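You operate a simulated robot arm through the tools that you are given. There is no shell and no other tool.

Carry out the task below with a simulated robot arm. There is one attempt and no reset: what you move stays moved.

Task
Wash the smudge off the black case, then wipe it dry.
Fine: wet the green sponge on the pad, dry with the white cloth; both go back. What is to be rubbed or washed off counts as gone when no trace of it is left.

It is judged by the outcome, as a careful person would: the job done as asked, and still so three seconds after it is handed in. It fails if anything else is knocked over, pushed out of place, dropped, spilled or broken. Flat cloth is picked up by pressing the open fingertips on it (5 to 10 N) and closing them slowly along it; thin cloth reads only 2 to 8 mm in the jaws.

Robot
A 6-joint arm with a two-finger parallel gripper, fixed in place. Base frame: the origin is on the floor under the middle of its stand, x ahead of it, y to its left, z up; the work surface is at about z = 88.5. Units: cm, rad, N and s.
With the tool pointing down near the work surface it reaches from about 36 to 76 cm from the base axis. Its first joint turns from -1.152 to 1.152 rad. Payload 2.45 kg.
Tool frame: the origin (TCP) lies between the finger pads and is the grasp point; the fingertips stand 2.4 cm ahead of it; z points along the fingers, y is the line along which they close. Largest opening 6.8 cm; finger width 1.7, thickness 1; the body of the gripper, 4 by 7 cm, starts 4.1 cm behind the TCP.
Orientation is that of the tool frame in the base frame, as a unit quaternion [w, x, y, z]. With the fingers straight down and closing along the base's y, the tool's x points along the base's -x, its y along +y and its z along -z.

Tools
- The arm moves only by the tool drive_tool. Its argument "steps" is a list of rows, each a list of 7 numbers: the shift along the tool's x, y, z in cm, then the turn, a rotation vector about the tool's x, y, z in degrees, then the closure, from 0 (fully open) to 1 (shut). In form: [[tx, ty, tz, ax, ay, az, claw], ...]. A call has 1 to 20 rows; each row shifts and turns the commanded pose from where the row before left it, along the tool's axes as they then stand. Rows are played at 5 a second. More than 5 cm and 0.15 rad between two rows, or a gripper value outside its range, and nothing of the call is played. A pose out of reach is approached as far as the arm can. The call stops where the force on the tool passes 40 N (or 10 N more than at its start, if that is more) or the arm is blocked; 0.2 s more then pass. The fingers move at their own pace (about 10.8 cm/s each) and stop on an object; they squeeze with about 26 N. The grip force told is the motor's: it shows also when the fingers shut on nothing. Time passes only in rows, and 0.2 s behind the last, so rows that do not move let the fingers close. It gives the time, the measured TCP pose, the force on the tool (base axes), the opening and the grip force at its end, in the units of the frame above (readings bear some noise), with the torque about the TCP (base axes, N m) and any sound that the robot's microphone picked up.
- Cameras (640 x 400 px; columns grow to the right, rows downward): "scene" is fixed at [17.22, 42.94, 145]; the picture's right is [-0.62, -0.79, 0.00], its down [-0.55, 0.43, -0.72] and it looks along [0.57, -0.44, -0.70] (base axes); focal length 347 px, centre (320, 200). "wrist" rides on the gripper at [8.4, 1.1, -7.5] in the tool frame; the picture's right is [-0.13, 0.99, 0.00], its down [-0.60, -0.08, -0.79] and it looks along [-0.79, -0.10, 0.61] (tool axes); focal length 251 px, centre (320, 200). There is no depth. A picture from a camera that has moved, and an enlarged one, comes with that camera's place and axes in the base frame and with its lens.
- grab_frame(camera): a new picture of that camera. It takes no simulated time.
- enlarge(camera, box): a new picture of the part [left, top, right, bottom] of that camera's present view, enlarged. It takes no simulated time.
- sign_off(): hands the job in; it is judged then, once.

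Nothing tells you positions but the pictures and the camera data. Unless the task says otherwise, let go and move clear before handing in.

The tools are called by a JSON object that holds its "api" and its "payload". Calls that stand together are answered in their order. drive_tool: Moves the arm, as the interface text tells. Its arguments: {"type":"object","properties":{"steps":{"type":"array","items":{"type":"array","items":{"type":"number"}}}},"required":["steps"]} The other tools are called the same way: grab_frame (camera) takes a picture; enlarge (camera, box) takes an enlarged picture of a part of a camera's view; sign_off () hands the job in.

At the start:

```text
clock: 0.0
position: [43.35, 5.02, 116.72]
tcp_rot: [-0.001, 0.0, 1.0, 0.0]
contact_force: [-1.1, -0.2, 0.5]
wrist_torque: [-0.02, -0.01, -0.02]
opening: 6.8
gripper_force: 0.1
```

scene: 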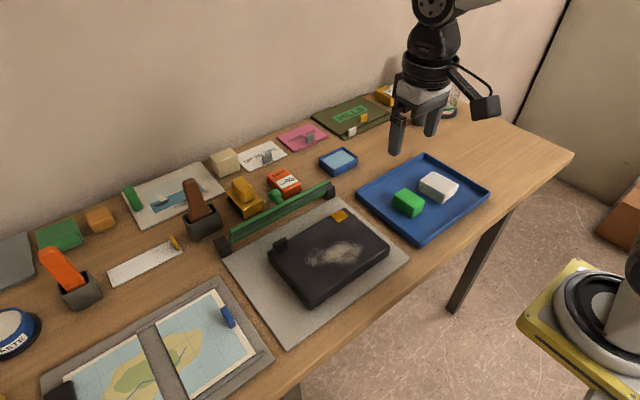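
wrist: 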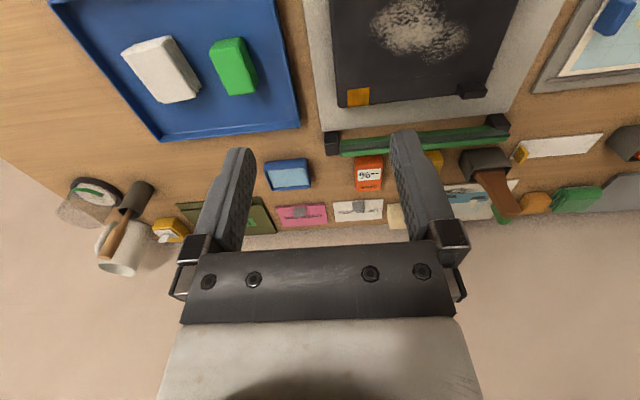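

I see the black case with a greyish smudge on a grey mat, a blue tray with a green sponge and a white block-like cloth, and a small blue pad with a light-blue (wet) surface. I'll look closer before moving.

{"api": "enlarge", "payload": {"camera": "scene", "box": [220, 180, 420, 320]}}

{"api": "enlarge", "payload": {"camera": "scene", "box": [300, 120, 500, 250]}}

{"api": "enlarge", "payload": {"camera": "wrist", "box": [40, 0, 540, 240]}}

```text
2.86 times, centred on (320, 250) of scene
camera zoom: at [17.22, 42.94, 145.0], right [-0.62, -0.79, 0.0], down [-0.55, 0.43, -0.72], along [0.57, -0.44, -0.7], focal length 992 px, centre (320, 57)
```

zoom: 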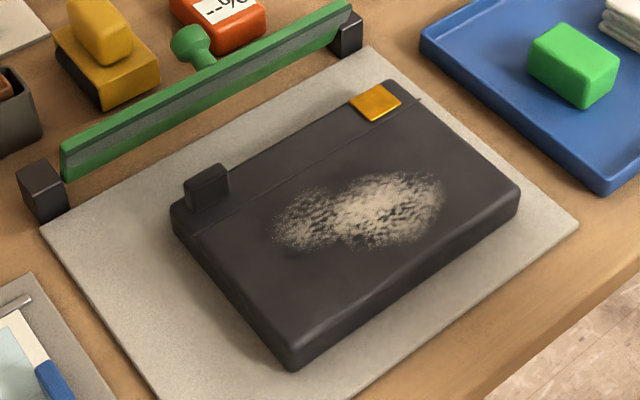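

```text
3.08 times, centred on (400, 185) of scene
camera zoom: at [17.22, 42.94, 145.0], right [-0.62, -0.79, 0.0], down [-0.55, 0.43, -0.72], along [0.57, -0.44, -0.7], focal length 1068 px, centre (74, 246)
```

zoom: 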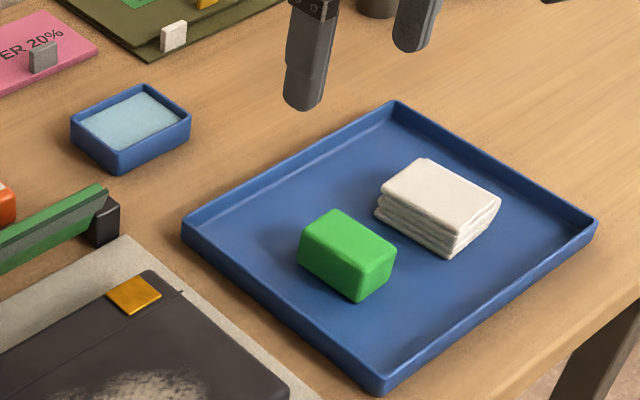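

```text
1.28 times, centred on (290, 120) of wrist
camera zoom: at [34.91, 6.01, 124.16], right [0.13, 0.99, 0.0], down [0.6, -0.08, 0.79], along [0.79, -0.1, -0.61], focal length 322 px, centre (358, 302)
```

zoom: 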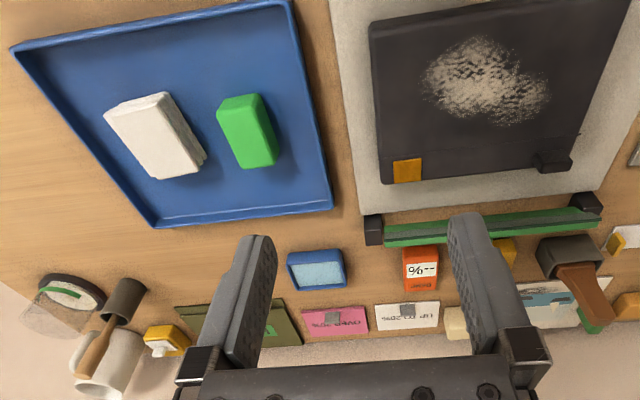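

The case top sits at roughly x 42–55, y 6–26, with the smudge around x 44–51, y 10–22. The sponge is near (49,-6.5), the cloth near (48,-13) in the tray and the wet pad near (69,-4). I'll move above the tray for a better view.

{"api": "drive_tool", "payload": {"steps": [[0.67, -2.2, 1.74, 0, 0, 0, 0], [0.67, -2.2, 1.74, 0, 0, 0, 0], [0.67, -2.2, 1.74, 0, 0, 0, 0], [0.67, -2.2, 1.74, 0, 0, 0, 0], [0.67, -2.2, 1.74, 0, 0, 0, 0], [0, 0, 0, 0, 0, 0, 0]]}}

{"api": "grab_frame", "payload": {"camera": "wrist"}}

{"api": "grab_frame", "payload": {"camera": "scene"}}

```text
clock: 1.4
position: [39.81, -5.89, 107.82]
tcp_rot: [0.0, -0.001, 1.0, 0.0]
contact_force: [0.9, 0.4, 0.1]
wrist_torque: [0.01, -0.02, -0.02]
opening: 6.81
gripper_force: 0.0
```

```text
taken
camera wrist: at [31.48, -4.99, 115.33], right [0.13, 0.99, 0.0], down [0.6, -0.08, 0.79], along [0.79, -0.1, -0.61], focal length 251 px, centre (320, 200)
```

wrist: 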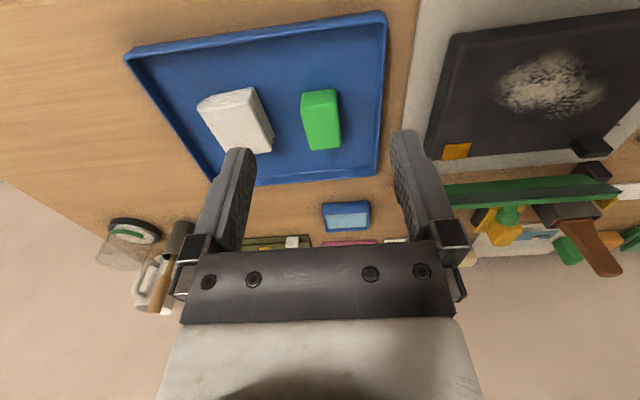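

```text
taken
```

scene: 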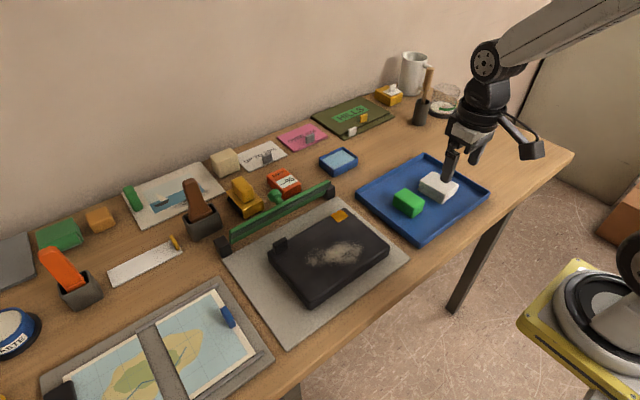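

{"api": "enlarge", "payload": {"camera": "wrist", "box": [180, 70, 400, 210]}}

{"api": "enlarge", "payload": {"camera": "scene", "box": [370, 150, 500, 240]}}

{"api": "enlarge", "payload": {"camera": "scene", "box": [260, 120, 380, 210]}}

```text
2.86 times, centred on (290, 140) of wrist
camera zoom: at [31.48, -4.99, 115.33], right [0.13, 0.99, 0.0], down [0.6, -0.08, 0.79], along [0.79, -0.1, -0.61], focal length 718 px, centre (406, 371)
```

zoom: 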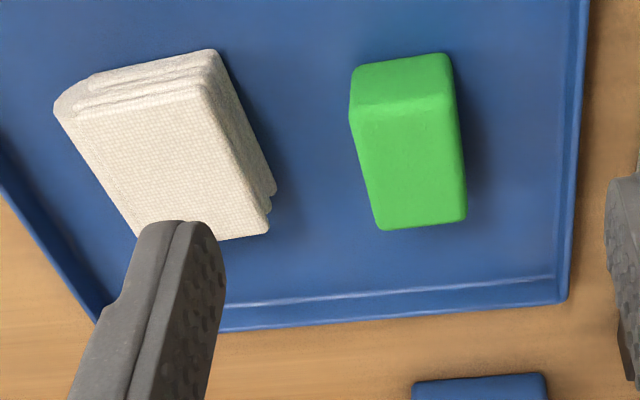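

```text
4.44 times, centred on (435, 195) of scene
camera zoom: at [17.22, 42.94, 145.0], right [-0.62, -0.79, 0.0], down [-0.55, 0.43, -0.72], along [0.57, -0.44, -0.7], focal length 1543 px, centre (-191, 222)
```

zoom: 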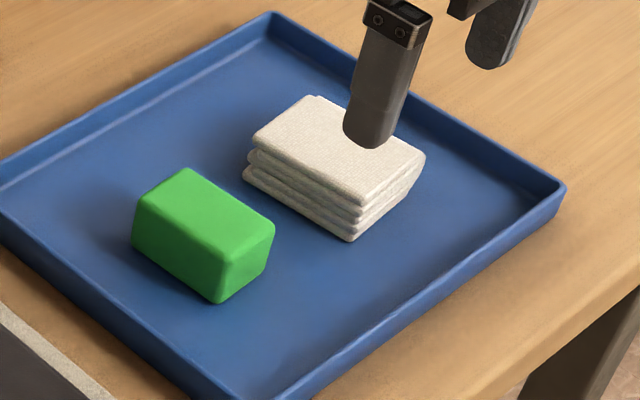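

```text
4.44 times, centred on (320, 165) of scene
camera zoom: at [17.22, 42.94, 145.0], right [-0.62, -0.79, 0.0], down [-0.55, 0.43, -0.72], along [0.57, -0.44, -0.7], focal length 1543 px, centre (320, 356)
```

zoom: 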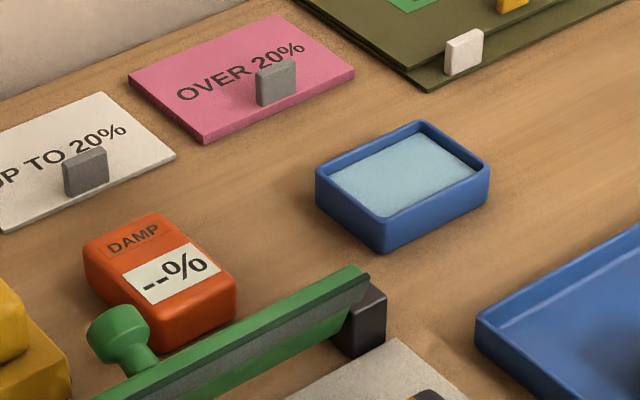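

The sponge is about 5.5 × 3.7 × 3 cm at (49,-7), nearly axis-aligned, and the pad dish is about 5.5 (x) × 8 (y) at (70,-4.5). I'll hover over the sponge and check the alignment.

{"api": "drive_tool", "payload": {"steps": [[-1.84, -0.232, 1.56, 0, 0, 0, 0], [-1.84, -0.232, 1.56, 0, 0, 0, 0], [-1.84, -0.232, 1.56, 0, 0, 0, 0], [-1.84, -0.232, 1.56, 0, 0, 0, 0], [-1.84, -0.232, 1.56, 0, 0, 0, 0], [0, 0, 1.5, 0, 0, 0, 0], [0, 0, 1.5, 0, 0, 0, 0], [0, 0, 0, 0, 0, 0, 0]]}}

{"api": "grab_frame", "payload": {"camera": "wrist"}}

{"api": "enlarge", "payload": {"camera": "scene", "box": [350, 120, 510, 250]}}

```text
clock: 3.2
position: [49.04, -7.03, 97.18]
tcp_rot: [0.0, 0.0, 1.0, 0.001]
contact_force: [1.2, -0.4, 0.3]
wrist_torque: [0.0, 0.0, 0.02]
opening: 6.8
gripper_force: 0.1
```

```text
taken
camera wrist: at [40.78, -6.12, 104.69], right [0.13, 0.99, 0.0], down [0.6, -0.08, 0.79], along [0.79, -0.1, -0.61], focal length 251 px, centre (320, 200)
```

wrist: 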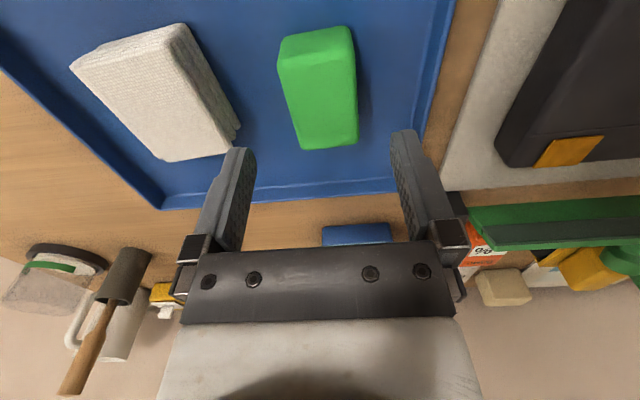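

```text
3.08 times, centred on (430, 185) of scene
camera zoom: at [17.22, 42.94, 145.0], right [-0.62, -0.79, 0.0], down [-0.55, 0.43, -0.72], along [0.57, -0.44, -0.7], focal length 1068 px, centre (-18, 246)
```

zoom: 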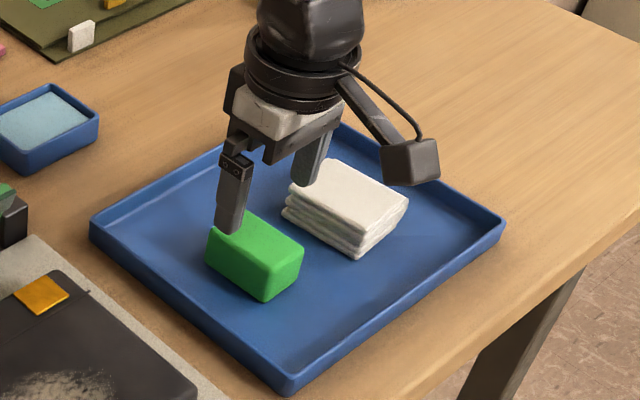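

The gripper is centred over the sponge within a few millimetres. I'll descend so the tips cover only the upper part of the sponge and close.

{"api": "drive_tool", "payload": {"steps": [[0.1, 0.08, 1.1, 0, 0, 0, 0], [0.1, 0.0, 1.1, 0, 0, 0, 0], [0, 0, 1.05, 0, 0, 0, 0], [0, 0, 1.0, 0, 0, 0, 0], [0, 0, 0, 0, 0, 0, 0], [0, 0, 0, 0, 0, 0, 0.3], [0, 0, 0, 0, 0, 0, 0.4], [0, 0, 0, 0, 0, 0, 0.5], [0, 0, 0, 0, 0, 0, 0.6], [0, 0, 0, 0, 0, 0, 0.7], [0, 0, 0, 0, 0, 0, 0.7]]}}

{"api": "grab_frame", "payload": {"camera": "wrist"}}

{"api": "enlarge", "payload": {"camera": "scene", "box": [350, 120, 510, 250]}}

```text
clock: 5.6
position: [48.89, -6.97, 92.99]
tcp_rot: [0.0, 0.0, 1.0, -0.001]
contact_force: [0.8, 0.4, 0.3]
wrist_torque: [-0.01, -0.03, -0.01]
opening: 3.92
gripper_force: 25.5
```

```text
taken
camera wrist: at [40.56, -6.07, 100.4], right [0.13, 0.99, 0.0], down [0.6, -0.08, 0.79], along [0.79, -0.1, -0.61], focal length 251 px, centre (320, 200)
```

wrist: 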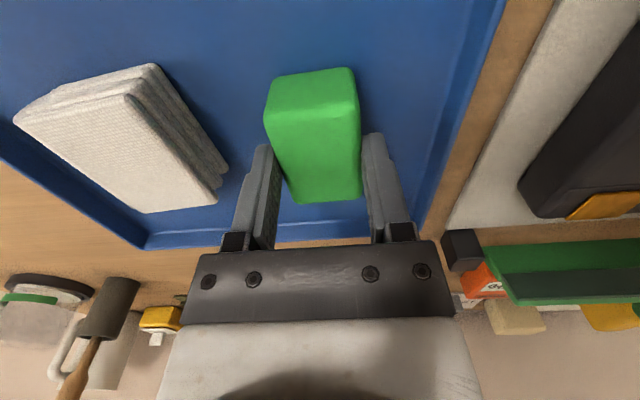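

```text
3.08 times, centred on (430, 185) of scene
camera zoom: at [17.22, 42.94, 145.0], right [-0.62, -0.79, 0.0], down [-0.55, 0.43, -0.72], along [0.57, -0.44, -0.7], focal length 1068 px, centre (-18, 246)
```

zoom: 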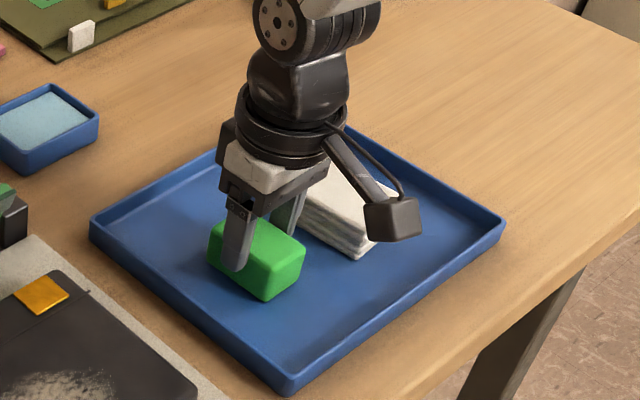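

The sponge is gripped at 3.9 cm opening. I'll lift it and carry it toward the pad.

{"api": "drive_tool", "payload": {"steps": [[0, 0, -1.0, 0, 0, 0, 0.75], [0, 0, -1.5, 0, 0, 0, 0.75], [0, 0, -2, 0, 0, 0, 0.75], [0, 0, -2, 0, 0, 0, 0.75], [0, 0, -1.5, 0, 0, 0, 0.75], [-1.5, 0.2, 0, 0, 0, 0, 0.75], [-2.2, 0.28, 0, 0, 0, 0, 0.75], [-2.2, 0.28, 0, 0, 0, 0, 0.75], [-2.2, 0.28, 0, 0, 0, 0, 0.75], [-2.2, 0.28, 0, 0, 0, 0, 0.75], [-2.2, 0.28, 0, 0, 0, 0, 0.75], [-2.2, 0.28, 0, 0, 0, 0, 0.75], [-1.3, 0.2, 0, 0, 0, 0, 0.75], [0, 0, 0, 0, 0, 0, 0.75]]}}

{"api": "grab_frame", "payload": {"camera": "wrist"}}

{"api": "grab_frame", "payload": {"camera": "scene"}}

```text
clock: 8.6
position: [65.04, -4.84, 100.83]
tcp_rot: [0.0, -0.001, 1.0, -0.001]
contact_force: [0.1, 0.1, -0.4]
wrist_torque: [-0.03, 0.0, -0.02]
opening: 3.88
gripper_force: 26.1
```

```text
taken
camera wrist: at [56.61, -3.94, 108.28], right [0.13, 0.99, 0.0], down [0.6, -0.08, 0.79], along [0.79, -0.1, -0.61], focal length 251 px, centre (320, 200)
```

wrist: 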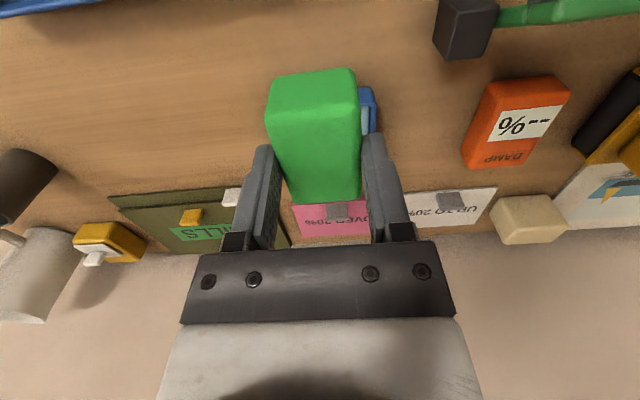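

```text
taken
```

scene: 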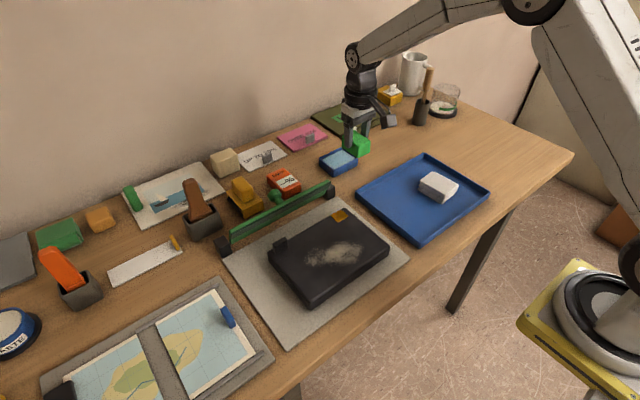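

The sponge is held securely. The dish appears to span x 67.6–72.9, y −9 to −1 (center about (70.2,−4.9)). I'll turn the tool 90° so the sponge's long side lies along the dish's long side.

{"api": "drive_tool", "payload": {"steps": [[0, 0, 0, 0, 0, -8.18, 0.75], [0, 0, 0, 0, 0, -8.18, 0.75], [0, 0, 0, 0, 0, -8.18, 0.75], [0, 0, 0, 0, 0, -8.18, 0.75], [0, 0, 0, 0, 0, -8.18, 0.75], [0, 0, 0, 0, 0, -8.18, 0.75], [0, 0, 0, 0, 0, -8.18, 0.75], [0, 0, 0, 0, 0, -8.18, 0.75], [0, 0, 0, 0, 0, -8.18, 0.75], [0, 0, 0, 0, 0, -8.18, 0.75], [0, 0, 0, 0, 0, -8.2, 0.75], [0, 0, 0, 0, 0, 0, 0.75]]}}

{"api": "grab_frame", "payload": {"camera": "wrist"}}

{"api": "grab_frame", "payload": {"camera": "scene"}}

```text
clock: 11.2
position: [64.95, -4.81, 100.93]
tcp_rot: [0.0, 0.708, -0.706, 0.001]
contact_force: [-0.6, 0.4, -1.8]
wrist_torque: [-0.02, -0.01, 0.01]
opening: 3.9
gripper_force: 25.8
```

```text
taken
camera wrist: at [63.9, -13.46, 108.4], right [-0.99, 0.13, 0.0], down [0.08, 0.6, 0.79], along [0.1, 0.79, -0.61], focal length 251 px, centre (320, 200)
```

wrist: 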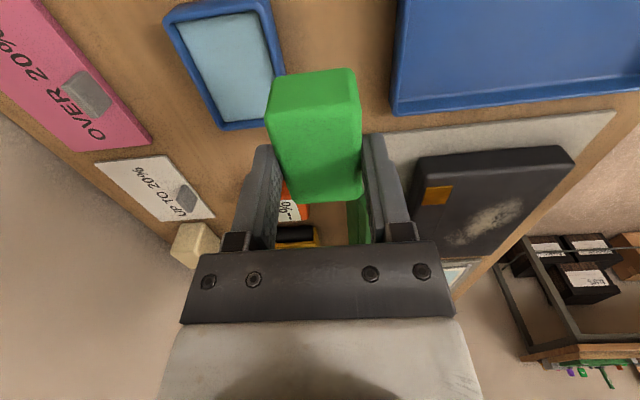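

```text
taken
```

scene: 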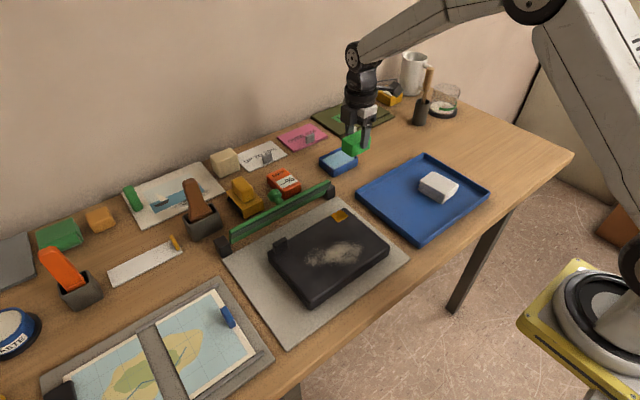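

{"api": "enlarge", "payload": {"camera": "wrist", "box": [140, 0, 380, 150]}}

```text
2.67 times, centred on (260, 75) of wrist
camera zoom: at [63.9, -13.46, 108.4], right [-0.99, 0.13, 0.0], down [0.08, 0.6, 0.79], along [0.1, 0.79, -0.61], focal length 670 px, centre (480, 533)
```

zoom: 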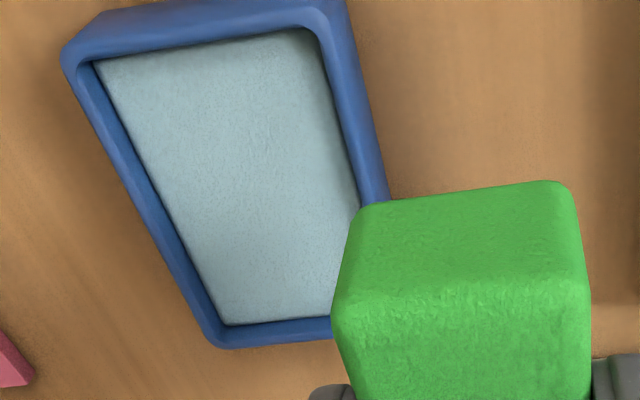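

The pad surface measures about x 68.3–73.4, y −9 to −2, center (70.8,−5.5). I'll move over it and come down to just above the rim.

{"api": "drive_tool", "payload": {"steps": [[0.2, -1.9, 0, 0, 0, 0, 0.75], [0.2, -1.95, 0, 0, 0, 0, 0.75], [0.2, -1.95, 0, 0, 0, 0, 0.75], [0, 0, 1, 0, 0, 0, 0.75], [0, 0, 1, 0, 0, 0, 0.75], [0, 0, 1, 0, 0, 0, 0.75], [0, 0, 0.7, 0, 0, 0, 0.75], [0, 0, 0, 0, 0, 0, 0.75]]}}

{"api": "enlarge", "payload": {"camera": "wrist", "box": [200, 0, 440, 150]}}

{"api": "enlarge", "payload": {"camera": "scene", "box": [290, 80, 430, 180]}}

```text
clock: 13.0
position: [70.83, -5.42, 97.21]
tcp_rot: [0.001, -0.707, 0.707, 0.0]
contact_force: [0.6, -0.2, 0.0]
wrist_torque: [0.02, 0.0, -0.04]
opening: 3.86
gripper_force: 26.5
```

```text
2.67 times, centred on (320, 75) of wrist
camera zoom: at [69.66, -13.99, 104.67], right [-0.99, 0.13, 0.0], down [0.08, 0.6, 0.79], along [0.1, 0.79, -0.61], focal length 670 px, centre (320, 533)
```

zoom: 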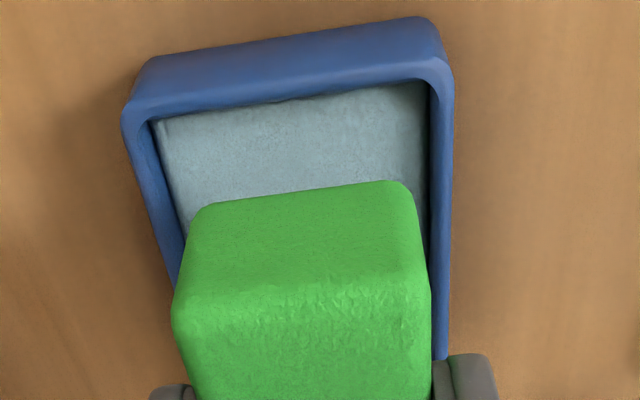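

```text
4.00 times, centred on (360, 130) of scene
camera zoom: at [17.22, 42.94, 145.0], right [-0.62, -0.79, 0.0], down [-0.55, 0.43, -0.72], along [0.57, -0.44, -0.7], focal length 1389 px, centre (160, 480)
```

zoom: 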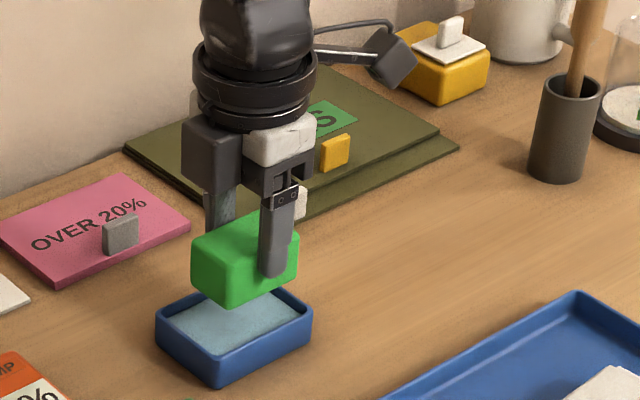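

The sponge sits over the pad with small margins. I'll nudge it slightly toward the middle and descend gently until contact.

{"api": "drive_tool", "payload": {"steps": [[-0.35, -0.15, 0, 0, 0, 0, 0.75], [0, 0, 0.5, 0, 0, 0, 0.75], [0, 0, 0.5, 0, 0, 0, 0.75], [0, 0, 0.5, 0, 0, 0, 0.75], [0, 0, 0.3, 0, 0, 0, 0.75], [0, 0, 0.2, 0, 0, 0, 0.75], [0, 0, 0, 0, 0, 0, 0.75]]}}

{"api": "enlarge", "payload": {"camera": "wrist", "box": [200, 0, 440, 150]}}

{"api": "enlarge", "payload": {"camera": "scene", "box": [290, 80, 430, 180]}}

```text
clock: 14.6
position: [70.78, -5.02, 95.35]
tcp_rot: [0.001, -0.707, 0.707, 0.0]
contact_force: [-0.6, -0.2, -1.2]
wrist_torque: [0.01, 0.03, -0.02]
opening: 3.87
gripper_force: 26.3
```

```text
2.67 times, centred on (320, 75) of wrist
camera zoom: at [69.83, -13.73, 102.69], right [-0.99, 0.13, 0.0], down [0.08, 0.6, 0.79], along [0.1, 0.79, -0.61], focal length 670 px, centre (320, 533)
```

zoom: 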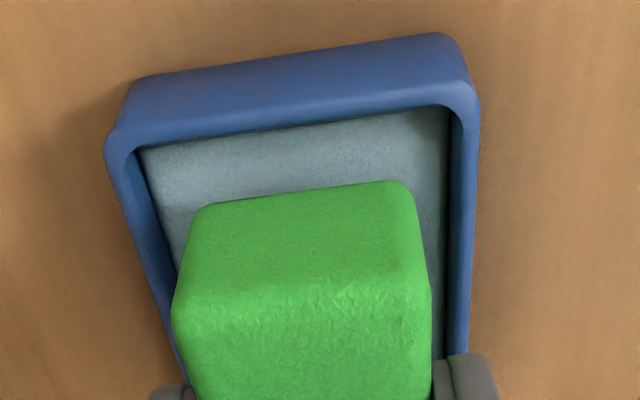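

```text
4.00 times, centred on (360, 130) of scene
camera zoom: at [17.22, 42.94, 145.0], right [-0.62, -0.79, 0.0], down [-0.55, 0.43, -0.72], along [0.57, -0.44, -0.7], focal length 1389 px, centre (160, 480)
```

zoom: 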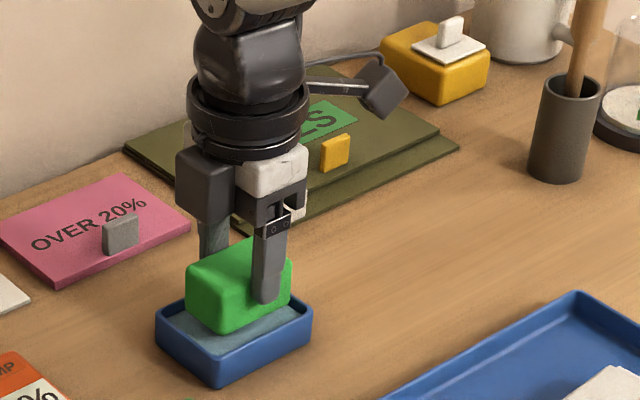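

It is well centred over the pad now. I'll keep descending in small steps, watching the force.

{"api": "drive_tool", "payload": {"steps": [[0, 0, 0.25, 0, 0, 0, 0.75], [0, 0, 0.25, 0, 0, 0, 0.75], [0, 0, 0, 0, 0, 0, 0.75]]}}

```text
clock: 15.4
position: [70.96, -5.11, 94.84]
tcp_rot: [-0.001, -0.707, 0.707, 0.0]
contact_force: [-0.4, 0.4, 0.2]
wrist_torque: [0.01, -0.01, 0.01]
opening: 3.91
gripper_force: 25.9
```

{"api": "drive_tool", "payload": {"steps": [[0, 0, 0.2, 0, 0, 0, 0.75], [0, 0, 0.2, 0, 0, 0, 0.75], [0, 0, 0, 0, 0, 0, 0.75]]}}

{"api": "enlarge", "payload": {"camera": "scene", "box": [310, 110, 390, 180]}}

```text
clock: 16.2
position: [70.95, -5.05, 94.43]
tcp_rot: [0.0, -0.707, 0.707, -0.001]
contact_force: [-0.9, -0.4, 3.2]
wrist_torque: [0.01, 0.05, -0.03]
opening: 3.88
gripper_force: 25.8
```

```text
5.71 times, centred on (350, 145) of scene
camera zoom: at [17.21, 42.94, 145.0], right [-0.62, -0.79, 0.0], down [-0.55, 0.43, -0.72], along [0.57, -0.44, -0.7], focal length 1984 px, centre (149, 514)
```

zoom: 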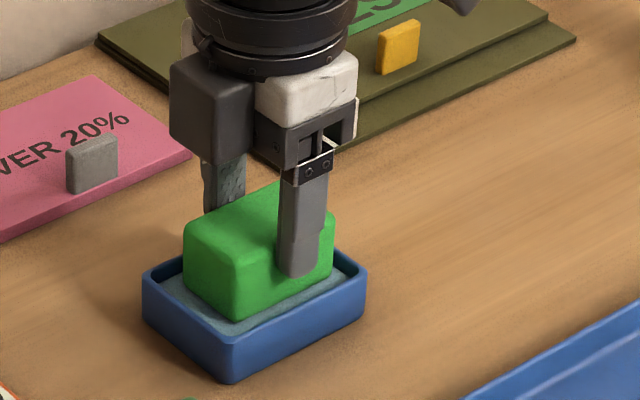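

Contact with the pad starts at about z = 94.45 (3 N). I'll press slightly more and hold so the sponge soaks.

{"api": "drive_tool", "payload": {"steps": [[0, 0, 0.1, 0, 0, 0, 0.75], [0, 0, 0.1, 0, 0, 0, 0.75], [0, 0, 0, 0, 0, 0, 0.75], [0, 0, 0, 0, 0, 0, 0.75], [0, 0, 0, 0, 0, 0, 0.75], [0, 0, 0, 0, 0, 0, 0.75]]}}

{"api": "enlarge", "payload": {"camera": "scene", "box": [310, 110, 390, 180]}}

```text
clock: 17.6
position: [71.01, -5.18, 94.32]
tcp_rot: [-0.002, 0.708, -0.707, 0.001]
contact_force: [1.0, 1.7, 23.8]
wrist_torque: [0.07, 0.06, 0.01]
opening: 3.87
gripper_force: 26.0
```

```text
5.71 times, centred on (350, 145) of scene
camera zoom: at [17.16, 42.95, 145.0], right [-0.62, -0.79, 0.0], down [-0.55, 0.43, -0.72], along [0.57, -0.44, -0.7], focal length 1984 px, centre (149, 514)
```

zoom: 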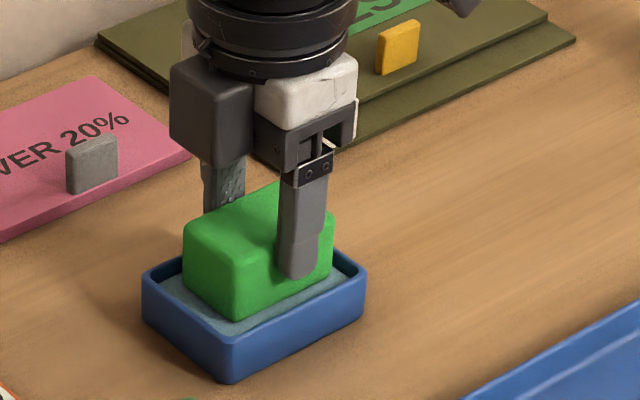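

The sponge was pressed with ~24 N for about a second. I'll lift straight up and check its underside and the dish.

{"api": "drive_tool", "payload": {"steps": [[0, 0, -0.15, 0, 0, 0, 0.75], [0, 0, 0, 0, 0, 0, 0.75], [0, 0, -0.3, 0, 0, 0, 0.75], [0, 0, -0.7, 0, 0, 0, 0.75], [0, 0, -1.5, 0, 0, 0, 0.75], [0, 0, -2, 0, 0, 0, 0.75], [0, 0, -2, 0, 0, 0, 0.75], [0, 0, -1, 0, 0, 0, 0.75], [0, 0, 0, 0, 0, 0, 0.75]]}}

{"api": "enlarge", "payload": {"camera": "scene", "box": [290, 80, 430, 180]}}

{"api": "grab_frame", "payload": {"camera": "wrist"}}

```text
clock: 19.6
position: [70.92, -5.14, 101.8]
tcp_rot: [-0.001, -0.706, 0.708, 0.001]
contact_force: [1.2, -0.3, -0.2]
wrist_torque: [-0.01, 0.0, 0.01]
opening: 3.87
gripper_force: 26.0
```

```text
4.00 times, centred on (360, 130) of scene
camera zoom: at [17.22, 42.94, 145.0], right [-0.62, -0.79, 0.0], down [-0.55, 0.43, -0.72], along [0.57, -0.44, -0.7], focal length 1389 px, centre (160, 480)
```

zoom: 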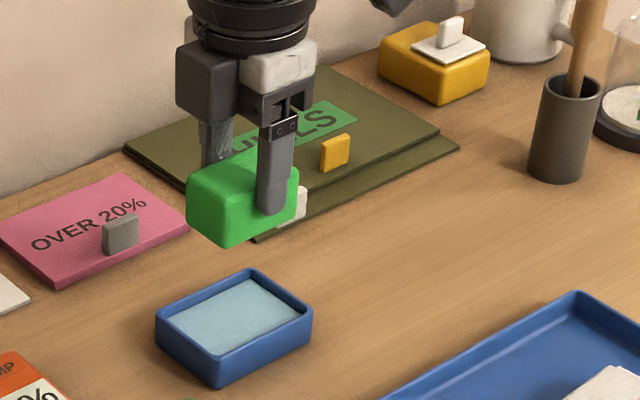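

```text
taken
camera wrist: at [69.85, -13.7, 109.17], right [-0.99, 0.13, 0.0], down [0.08, 0.6, 0.79], along [0.1, 0.79, -0.61], focal length 251 px, centre (320, 200)
```

wrist: 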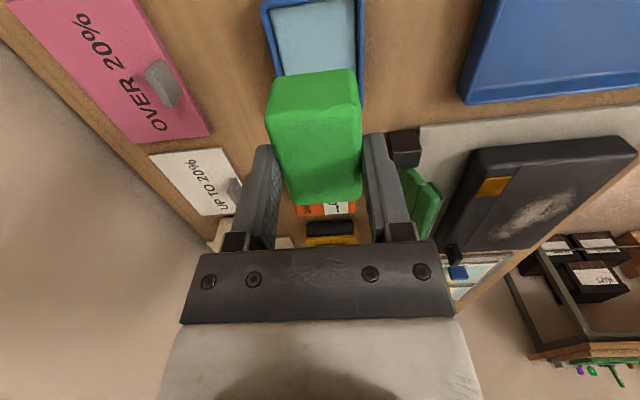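

The dish is undisturbed and the sponge is held firmly. I'll turn the tool back and carry the sponge over to the case (smudge at x 43.8–51, y 10.4–22).

{"api": "drive_tool", "payload": {"steps": [[0, 0, 0, 0, 0, 8.18, 0.75], [0, 0, 0, 0, 0, 8.18, 0.75], [0, 0, 0, 0, 0, 8.18, 0.75], [0, 0, 0, 0, 0, 8.18, 0.75], [0, 0, 0, 0, 0, 8.18, 0.75], [0, 0, 0, 0, 0, 8.18, 0.75], [0, 0, 0, 0, 0, 8.18, 0.75], [0, 0, 0, 0, 0, 8.18, 0.75], [0, 0, 0, 0, 0, 8.18, 0.75], [0, 0, 0, 0, 0, 8.18, 0.75], [0, 0, 0, 0, 0, 8.2, 0.75], [0, 0, 0, 0, 0, 0, 0.75]]}}

{"api": "drive_tool", "payload": {"steps": [[1.5, 0.6, 0, 0, 0, 0, 0.75], [2.5, 1.2, 0, 0, 0, 0, 0.75], [2.5, 1.2, 0, 0, 0, 0, 0.75], [2.5, 1.2, 0, 0, 0, 0, 0.75], [2.5, 1.2, 0, 0, 0, 0, 0.75], [2.5, 1.2, 0, 0, 0, 0, 0.75], [2.5, 1.2, 0, 0, 0, 0, 0.75], [2.5, 1.2, 0, 0, 0, 0, 0.75], [2.2, 1.2, 0, 0, 0, 0, 0.75], [1.2, 0.9, 0, 0, 0, 0, 0.75], [0, 0, 0, 0, 0, 0, 0.75]]}}

{"api": "grab_frame", "payload": {"camera": "wrist"}}

{"api": "grab_frame", "payload": {"camera": "scene"}}

```text
clock: 22.2
position: [71.02, -5.05, 101.9]
tcp_rot: [0.0, 0.001, 1.0, -0.001]
contact_force: [-1.0, 0.3, 0.3]
wrist_torque: [-0.01, -0.03, 0.03]
opening: 3.86
gripper_force: 25.9
```

```text
clock: 24.6
position: [48.37, 6.02, 101.83]
tcp_rot: [-0.001, 0.001, 1.0, -0.001]
contact_force: [0.3, -0.3, -0.6]
wrist_torque: [0.03, -0.06, 0.0]
opening: 3.87
gripper_force: 25.8
```

```text
taken
camera wrist: at [39.99, 6.94, 109.2], right [0.13, 0.99, 0.0], down [0.6, -0.08, 0.79], along [0.79, -0.1, -0.61], focal length 251 px, centre (320, 200)
```

wrist: 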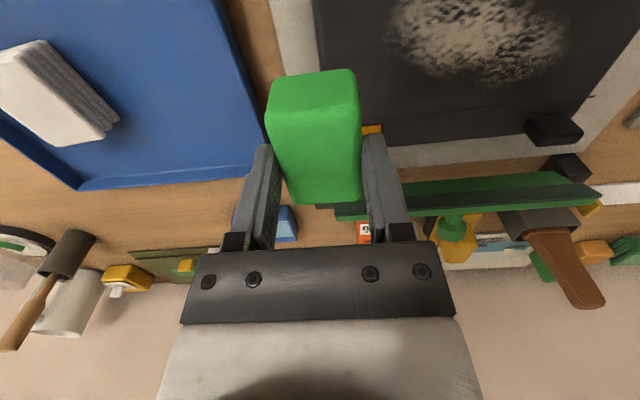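

```text
taken
```

scene: 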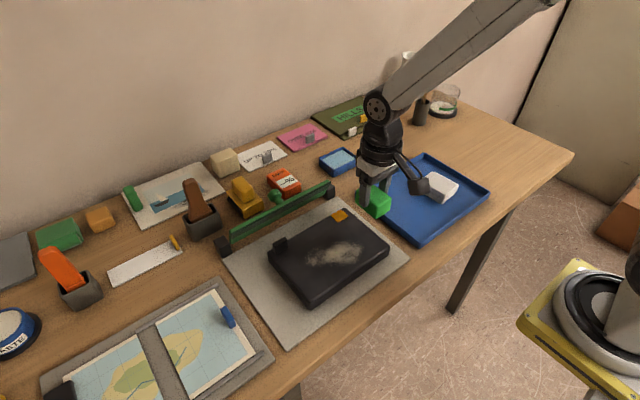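

The smudge position agrees (x 43.8–51.2, y 10.3–22.3). I'll move over its right end and feel for the case's surface slowly.

{"api": "drive_tool", "payload": {"steps": [[-0.3, 1.1, 0.5, 0, 0, 0, 0.75], [-0.3, 1.1, 1.0, 0, 0, 0, 0.75], [-0.3, 1.1, 1.0, 0, 0, 0, 0.75], [0, 0, 1.0, 0, 0, 0, 0.75], [0, 0, 0.8, 0, 0, 0, 0.75], [0, 0, 0.5, 0, 0, 0, 0.75], [0, 0, 0.5, 0, 0, 0, 0.75], [0, 0, 0, 0, 0, 0, 0.75]]}}

{"api": "enlarge", "payload": {"camera": "scene", "box": [260, 180, 420, 300]}}

```text
clock: 26.4
position: [49.33, 9.3, 96.5]
tcp_rot: [0.001, 0.0, 1.0, 0.0]
contact_force: [-0.3, -0.5, -0.3]
wrist_torque: [0.01, -0.02, 0.02]
opening: 3.9
gripper_force: 26.2
```

```text
3.33 times, centred on (340, 240) of scene
camera zoom: at [17.22, 42.94, 145.0], right [-0.62, -0.79, 0.0], down [-0.55, 0.43, -0.72], along [0.57, -0.44, -0.7], focal length 1157 px, centre (253, 67)
```

zoom: 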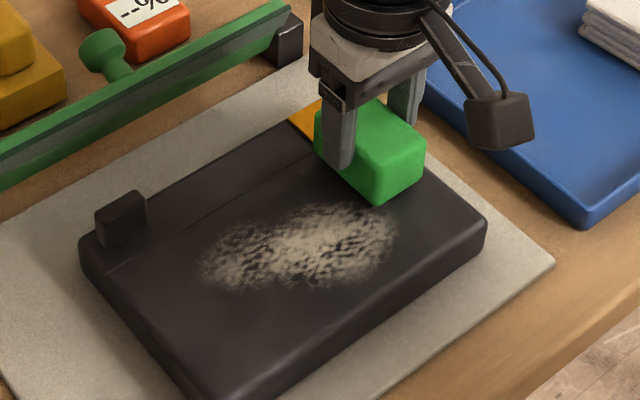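

{"api": "drive_tool", "payload": {"steps": [[0, 0, 0.25, 0, 0, 0, 0.75], [0, 0, 0.25, 0, 0, 0, 0.75], [0, 0, 0.2, 0, 0, 0, 0.75], [0, 0, 0, 0, 0, 0, 0.75]]}}

```text
clock: 27.4
position: [49.52, 9.41, 96.0]
tcp_rot: [0.002, 0.0, 1.0, 0.001]
contact_force: [-2.2, -2.7, 25.8]
wrist_torque: [-0.1, 0.04, -0.01]
opening: 3.9
gripper_force: 25.6
```

Contact at about z = 96.05, so the case top is near z = 92.2. The force is a little high, so I'll back off slightly and begin a short test stroke.

{"api": "drive_tool", "payload": {"steps": [[0, 0, -0.12, 0, 0, 0, 0.75], [0, 0.4, 0, 0, 0, 0, 0.75], [0, 0.6, 0, 0, 0, 0, 0.75], [0, 0.7, 0, 0, 0, 0, 0.75], [0, 0.7, 0, 0, 0, 0, 0.75], [0, 0.7, 0, 0, 0, 0, 0.75], [0, 0.7, 0, 0, 0, 0, 0.75]]}}

{"api": "enlarge", "payload": {"camera": "scene", "box": [260, 180, 420, 300]}}

```text
clock: 29.0
position: [49.45, 12.94, 95.99]
tcp_rot: [-0.001, 0.0, 1.0, 0.0]
contact_force: [0.7, -7.4, 20.6]
wrist_torque: [-0.19, -0.2, -0.04]
opening: 3.88
gripper_force: 26.2
```

```text
3.33 times, centred on (340, 240) of scene
camera zoom: at [17.18, 42.91, 145.01], right [-0.62, -0.79, 0.0], down [-0.55, 0.43, -0.72], along [0.57, -0.44, -0.7], focal length 1157 px, centre (253, 67)
```

zoom: 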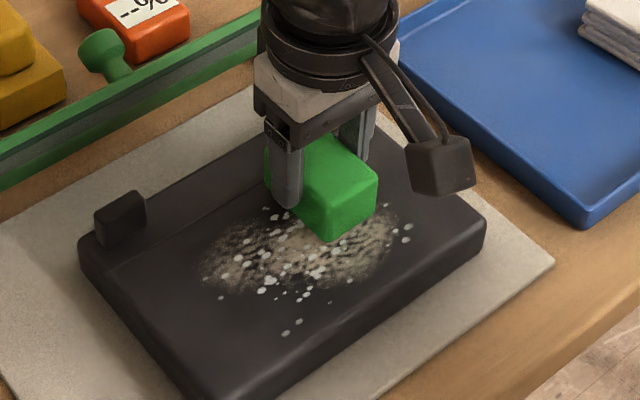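

Droplets/suds appear, so the sponge is wet and the case isn't moving. I'll continue the stroke with slightly less pressure.

{"api": "drive_tool", "payload": {"steps": [[0, 0.4, -0.05, 0, 0, 0, 0.75], [0, 0.8, 0, 0, 0, 0, 0.75], [0, 0.8, 0, 0, 0, 0, 0.75], [0, 0.8, 0, 0, 0, 0, 0.75], [0, 0.8, 0, 0, 0, 0, 0.75], [0, 0.8, 0, 0, 0, 0, 0.75], [0, 0.8, 0, 0, 0, 0, 0.75], [0, 0.8, 0, 0, 0, 0, 0.75], [0, 0.8, 0, 0, 0, 0, 0.75], [0, 0.8, 0, 0, 0, 0, 0.75], [0, 0.8, 0, 0, 0, 0, 0.75], [0, 0.6, 0, 0, 0, 0, 0.75], [0, 0, 0, 0, 0, 0, 0.75]]}}

{"api": "enlarge", "payload": {"camera": "scene", "box": [260, 180, 420, 300]}}

```text
clock: 31.8
position: [49.35, 22.15, 96.08]
tcp_rot: [0.0, 0.0, 1.0, 0.0]
contact_force: [-0.4, -0.2, -0.2]
wrist_torque: [0.02, 0.0, 0.01]
opening: 3.88
gripper_force: 25.7
```

```text
3.33 times, centred on (340, 240) of scene
camera zoom: at [17.22, 42.94, 145.0], right [-0.62, -0.79, 0.0], down [-0.55, 0.43, -0.72], along [0.57, -0.44, -0.7], focal length 1157 px, centre (253, 67)
```

zoom: 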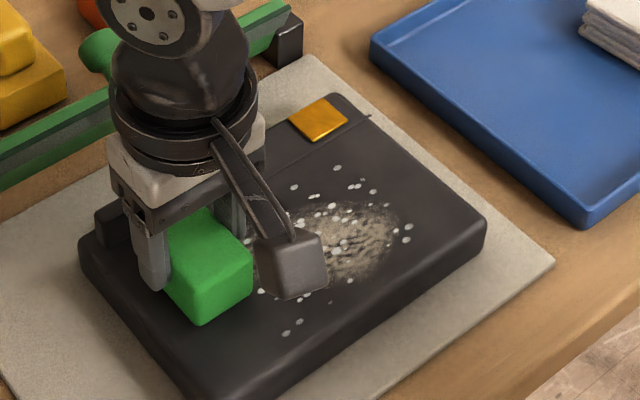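

Contact was lost near the end after raising. I'll lower slightly and stroke back.

{"api": "drive_tool", "payload": {"steps": [[0, 0, 0.06, 0, 0, 0, 0.75], [0, 0, 0.06, 0, 0, 0, 0.75], [0, 0, 0, 0, 0, 0, 0.75]]}}

```text
clock: 32.6
position: [49.39, 22.07, 95.93]
tcp_rot: [0.001, 0.001, 1.0, 0.0]
contact_force: [-0.5, 1.1, 6.7]
wrist_torque: [0.0, 0.1, -0.01]
opening: 3.85
gripper_force: 26.3
```

{"api": "drive_tool", "payload": {"steps": [[0, -0.4, 0.03, 0, 0, 0, 0.75], [0, -0.8, -0.004, 0, 0, 0, 0.75], [0, -0.8, -0.004, 0, 0, 0, 0.75], [0, -0.8, -0.004, 0, 0, 0, 0.75], [0, -0.8, -0.004, 0, 0, 0, 0.75], [0, -0.8, -0.004, 0, 0, 0, 0.75], [0, -0.8, -0.004, 0, 0, 0, 0.75], [0, -0.8, -0.004, 0, 0, 0, 0.75]]}}

{"api": "drive_tool", "payload": {"steps": [[0, -0.8, -0.004, 0, 0, 0, 0.75], [0, -0.8, -0.004, 0, 0, 0, 0.75], [0, -0.8, -0.004, 0, 0, 0, 0.75], [0, -0.8, -0.004, 0, 0, 0, 0.75], [0, -0.8, -0.004, 0, 0, 0, 0.75], [0, -0.8, -0.004, 0, 0, 0, 0.75], [0, -0.8, -0.004, 0, 0, 0, 0.75], [0, -0.8, -0.004, 0, 0, 0, 0.75]]}}

{"api": "enlarge", "payload": {"camera": "scene", "box": [260, 180, 420, 300]}}

```text
clock: 34.4
position: [49.46, 16.09, 96.01]
tcp_rot: [0.0, 0.001, 1.0, 0.001]
contact_force: [0.8, 7.7, 22.8]
wrist_torque: [0.22, 0.06, -0.01]
opening: 3.89
gripper_force: 25.8
```

```text
clock: 36.2
position: [49.42, 9.69, 95.84]
tcp_rot: [0.001, 0.0, 1.0, -0.001]
contact_force: [0.5, 7.7, 27.6]
wrist_torque: [0.26, -0.08, -0.01]
opening: 3.87
gripper_force: 25.7
```

```text
3.33 times, centred on (340, 240) of scene
camera zoom: at [17.18, 42.95, 145.0], right [-0.62, -0.79, 0.0], down [-0.55, 0.43, -0.72], along [0.57, -0.44, -0.7], focal length 1157 px, centre (253, 67)
```

zoom: 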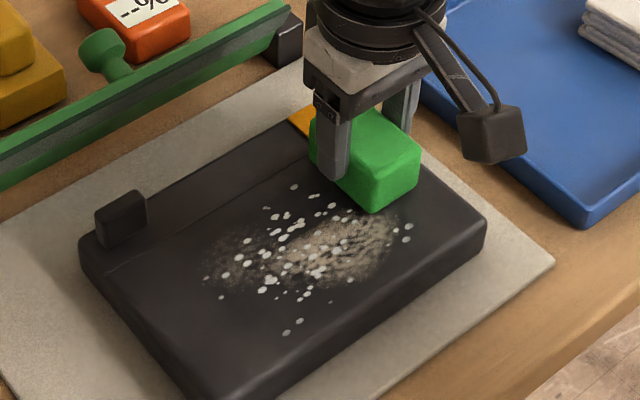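

The smudge is fading in the wiped band and the case stays put. Next pass at x ≈ 47, with somewhat lower pressure.

{"api": "drive_tool", "payload": {"steps": [[0.5, 0, -0.07, 0, 0, 0, 0.75], [0.9, 0, 0, 0, 0, 0, 0.75], [0.9, 0.2, 0, 0, 0, 0, 0.75], [0, 0.8, 0, 0, 0, 0, 0.75], [0, 0.8, 0, 0, 0, 0, 0.75], [0, 0.8, 0, 0, 0, 0, 0.75], [0, 0.8, 0, 0, 0, 0, 0.75], [0, 0.8, 0, 0, 0, 0, 0.75], [0, 0.8, 0, 0, 0, 0, 0.75]]}}

{"api": "drive_tool", "payload": {"steps": [[0, 0.8, 0.004, 0, 0, 0, 0.75], [0, 0.8, 0.004, 0, 0, 0, 0.75], [0, 0.8, 0.004, 0, 0, 0, 0.75], [0, 0.8, 0.004, 0, 0, 0, 0.75], [0, 0.8, 0.004, 0, 0, 0, 0.75], [0, 0.8, 0.004, 0, 0, 0, 0.75], [0, 0.8, 0.004, 0, 0, 0, 0.75], [0, 0.8, 0.004, 0, 0, 0, 0.75], [0, 0.8, 0.004, 0, 0, 0, 0.75]]}}

{"api": "enlarge", "payload": {"camera": "scene", "box": [260, 180, 420, 300]}}

```text
clock: 38.2
position: [47.08, 14.57, 95.95]
tcp_rot: [0.0, 0.0, 1.0, -0.001]
contact_force: [0.0, -2.4, 7.6]
wrist_torque: [-0.11, -0.02, -0.03]
opening: 3.88
gripper_force: 26.2
```

```text
clock: 40.2
position: [46.99, 21.93, 96.02]
tcp_rot: [0.0, 0.0, 1.0, -0.001]
contact_force: [0.5, 1.2, 0.2]
wrist_torque: [0.02, 0.0, 0.01]
opening: 3.89
gripper_force: 26.2
```

```text
3.33 times, centred on (340, 240) of scene
camera zoom: at [17.22, 42.94, 145.0], right [-0.62, -0.79, 0.0], down [-0.55, 0.43, -0.72], along [0.57, -0.44, -0.7], focal length 1157 px, centre (253, 67)
```

zoom: 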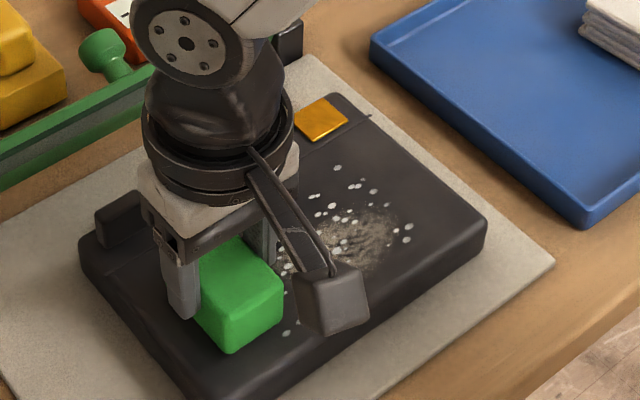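

The surface runs slightly downhill toward +y (about 0.015 per cm), so I'll compensate for that while stroking back with steady pressure.

{"api": "drive_tool", "payload": {"steps": [[0, 0, 0.1, 0, 0, 0, 0.75], [0, -0.78, -0.012, 0, 0, 0, 0.75], [0, -0.78, -0.012, 0, 0, 0, 0.75], [0, -0.78, -0.012, 0, 0, 0, 0.75], [0, -0.78, -0.012, 0, 0, 0, 0.75], [0, -0.78, -0.012, 0, 0, 0, 0.75], [0, -0.78, -0.012, 0, 0, 0, 0.75], [0, -0.78, -0.012, 0, 0, 0, 0.75], [0, -0.78, -0.012, 0, 0, 0, 0.75]]}}

{"api": "drive_tool", "payload": {"steps": [[0, -0.78, -0.012, 0, 0, 0, 0.75], [0, -0.78, -0.012, 0, 0, 0, 0.75], [0, -0.78, -0.012, 0, 0, 0, 0.75], [0, -0.78, -0.012, 0, 0, 0, 0.75], [0, -0.78, -0.012, 0, 0, 0, 0.75], [0, -0.78, -0.012, 0, 0, 0, 0.75], [0, -0.78, -0.012, 0, 0, 0, 0.75], [0, -0.78, -0.012, 0, 0, 0, 0.75]]}}

{"api": "enlarge", "payload": {"camera": "scene", "box": [260, 180, 420, 300]}}

```text
clock: 42.2
position: [47.0, 15.67, 95.92]
tcp_rot: [0.001, 0.0, 1.0, 0.0]
contact_force: [-0.1, 2.9, 9.2]
wrist_torque: [0.13, -0.02, -0.02]
opening: 3.86
gripper_force: 26.1
```

```text
clock: 44.0
position: [47.24, 9.42, 95.96]
tcp_rot: [0.0, 0.0, 1.0, 0.0]
contact_force: [0.0, 2.2, 8.0]
wrist_torque: [0.1, -0.01, -0.01]
opening: 3.87
gripper_force: 25.8
```

```text
3.33 times, centred on (340, 240) of scene
camera zoom: at [17.21, 42.94, 145.0], right [-0.62, -0.79, 0.0], down [-0.55, 0.43, -0.72], along [0.57, -0.44, -0.7], focal length 1157 px, centre (253, 67)
```

zoom: 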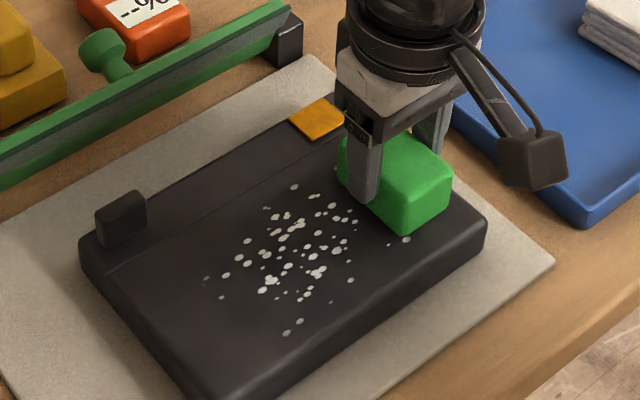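

The smudge is nearly gone, leaving only droplets. One more wet pass over the near side at x ≈ 45.3.

{"api": "drive_tool", "payload": {"steps": [[0.6, 0, 0.01, 0, 0, 0, 0.75], [0.6, 0, 0, 0, 0, 0, 0.75], [0.6, 0, 0, 0, 0, 0, 0.75], [0, 0.78, 0.012, 0, 0, 0, 0.75], [0, 0.78, 0.012, 0, 0, 0, 0.75], [0, 0.78, 0.012, 0, 0, 0, 0.75], [0, 0.78, 0.012, 0, 0, 0, 0.75], [0, 0.78, 0.012, 0, 0, 0, 0.75], [0, 0.78, 0.012, 0, 0, 0, 0.75], [0, 0.78, 0.012, 0, 0, 0, 0.75], [0, 0.78, 0.012, 0, 0, 0, 0.75]]}}

{"api": "drive_tool", "payload": {"steps": [[0, 0.78, 0.012, 0, 0, 0, 0.75], [0, 0.78, 0.012, 0, 0, 0, 0.75], [0, 0.78, 0.012, 0, 0, 0, 0.75], [0, 0.78, 0.012, 0, 0, 0, 0.75], [0, 0.78, 0.012, 0, 0, 0, 0.75], [0, 0.78, 0.012, 0, 0, 0, 0.75], [0, 0.78, 0.012, 0, 0, 0, 0.75], [0, 0.78, 0.012, 0, 0, 0, 0.75], [0, 0, 0, 0, 0, 0, 0.75]]}}

{"api": "enlarge", "payload": {"camera": "scene", "box": [260, 180, 420, 300]}}

```text
clock: 46.4
position: [45.26, 15.48, 95.89]
tcp_rot: [-0.001, 0.001, 1.0, 0.0]
contact_force: [0.2, -3.2, 10.7]
wrist_torque: [-0.1, -0.03, 0.0]
opening: 3.89
gripper_force: 25.9
```

```text
clock: 48.4
position: [45.15, 21.84, 95.97]
tcp_rot: [-0.001, 0.001, 1.0, 0.0]
contact_force: [-1.2, -2.2, 5.8]
wrist_torque: [-0.04, -0.04, -0.03]
opening: 3.86
gripper_force: 25.9
```

```text
3.33 times, centred on (340, 240) of scene
camera zoom: at [17.21, 42.93, 145.0], right [-0.62, -0.79, 0.0], down [-0.55, 0.43, -0.72], along [0.57, -0.44, -0.7], focal length 1157 px, centre (253, 67)
```

zoom: 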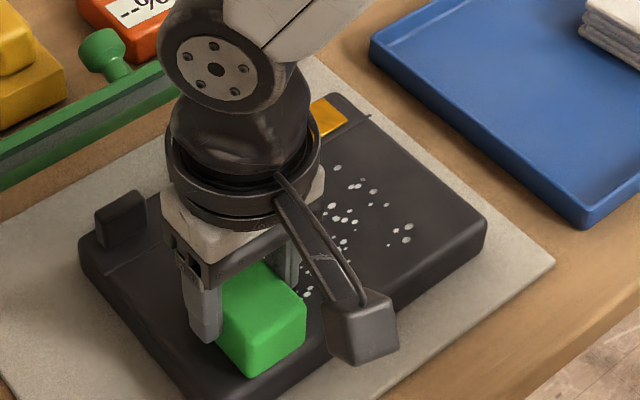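

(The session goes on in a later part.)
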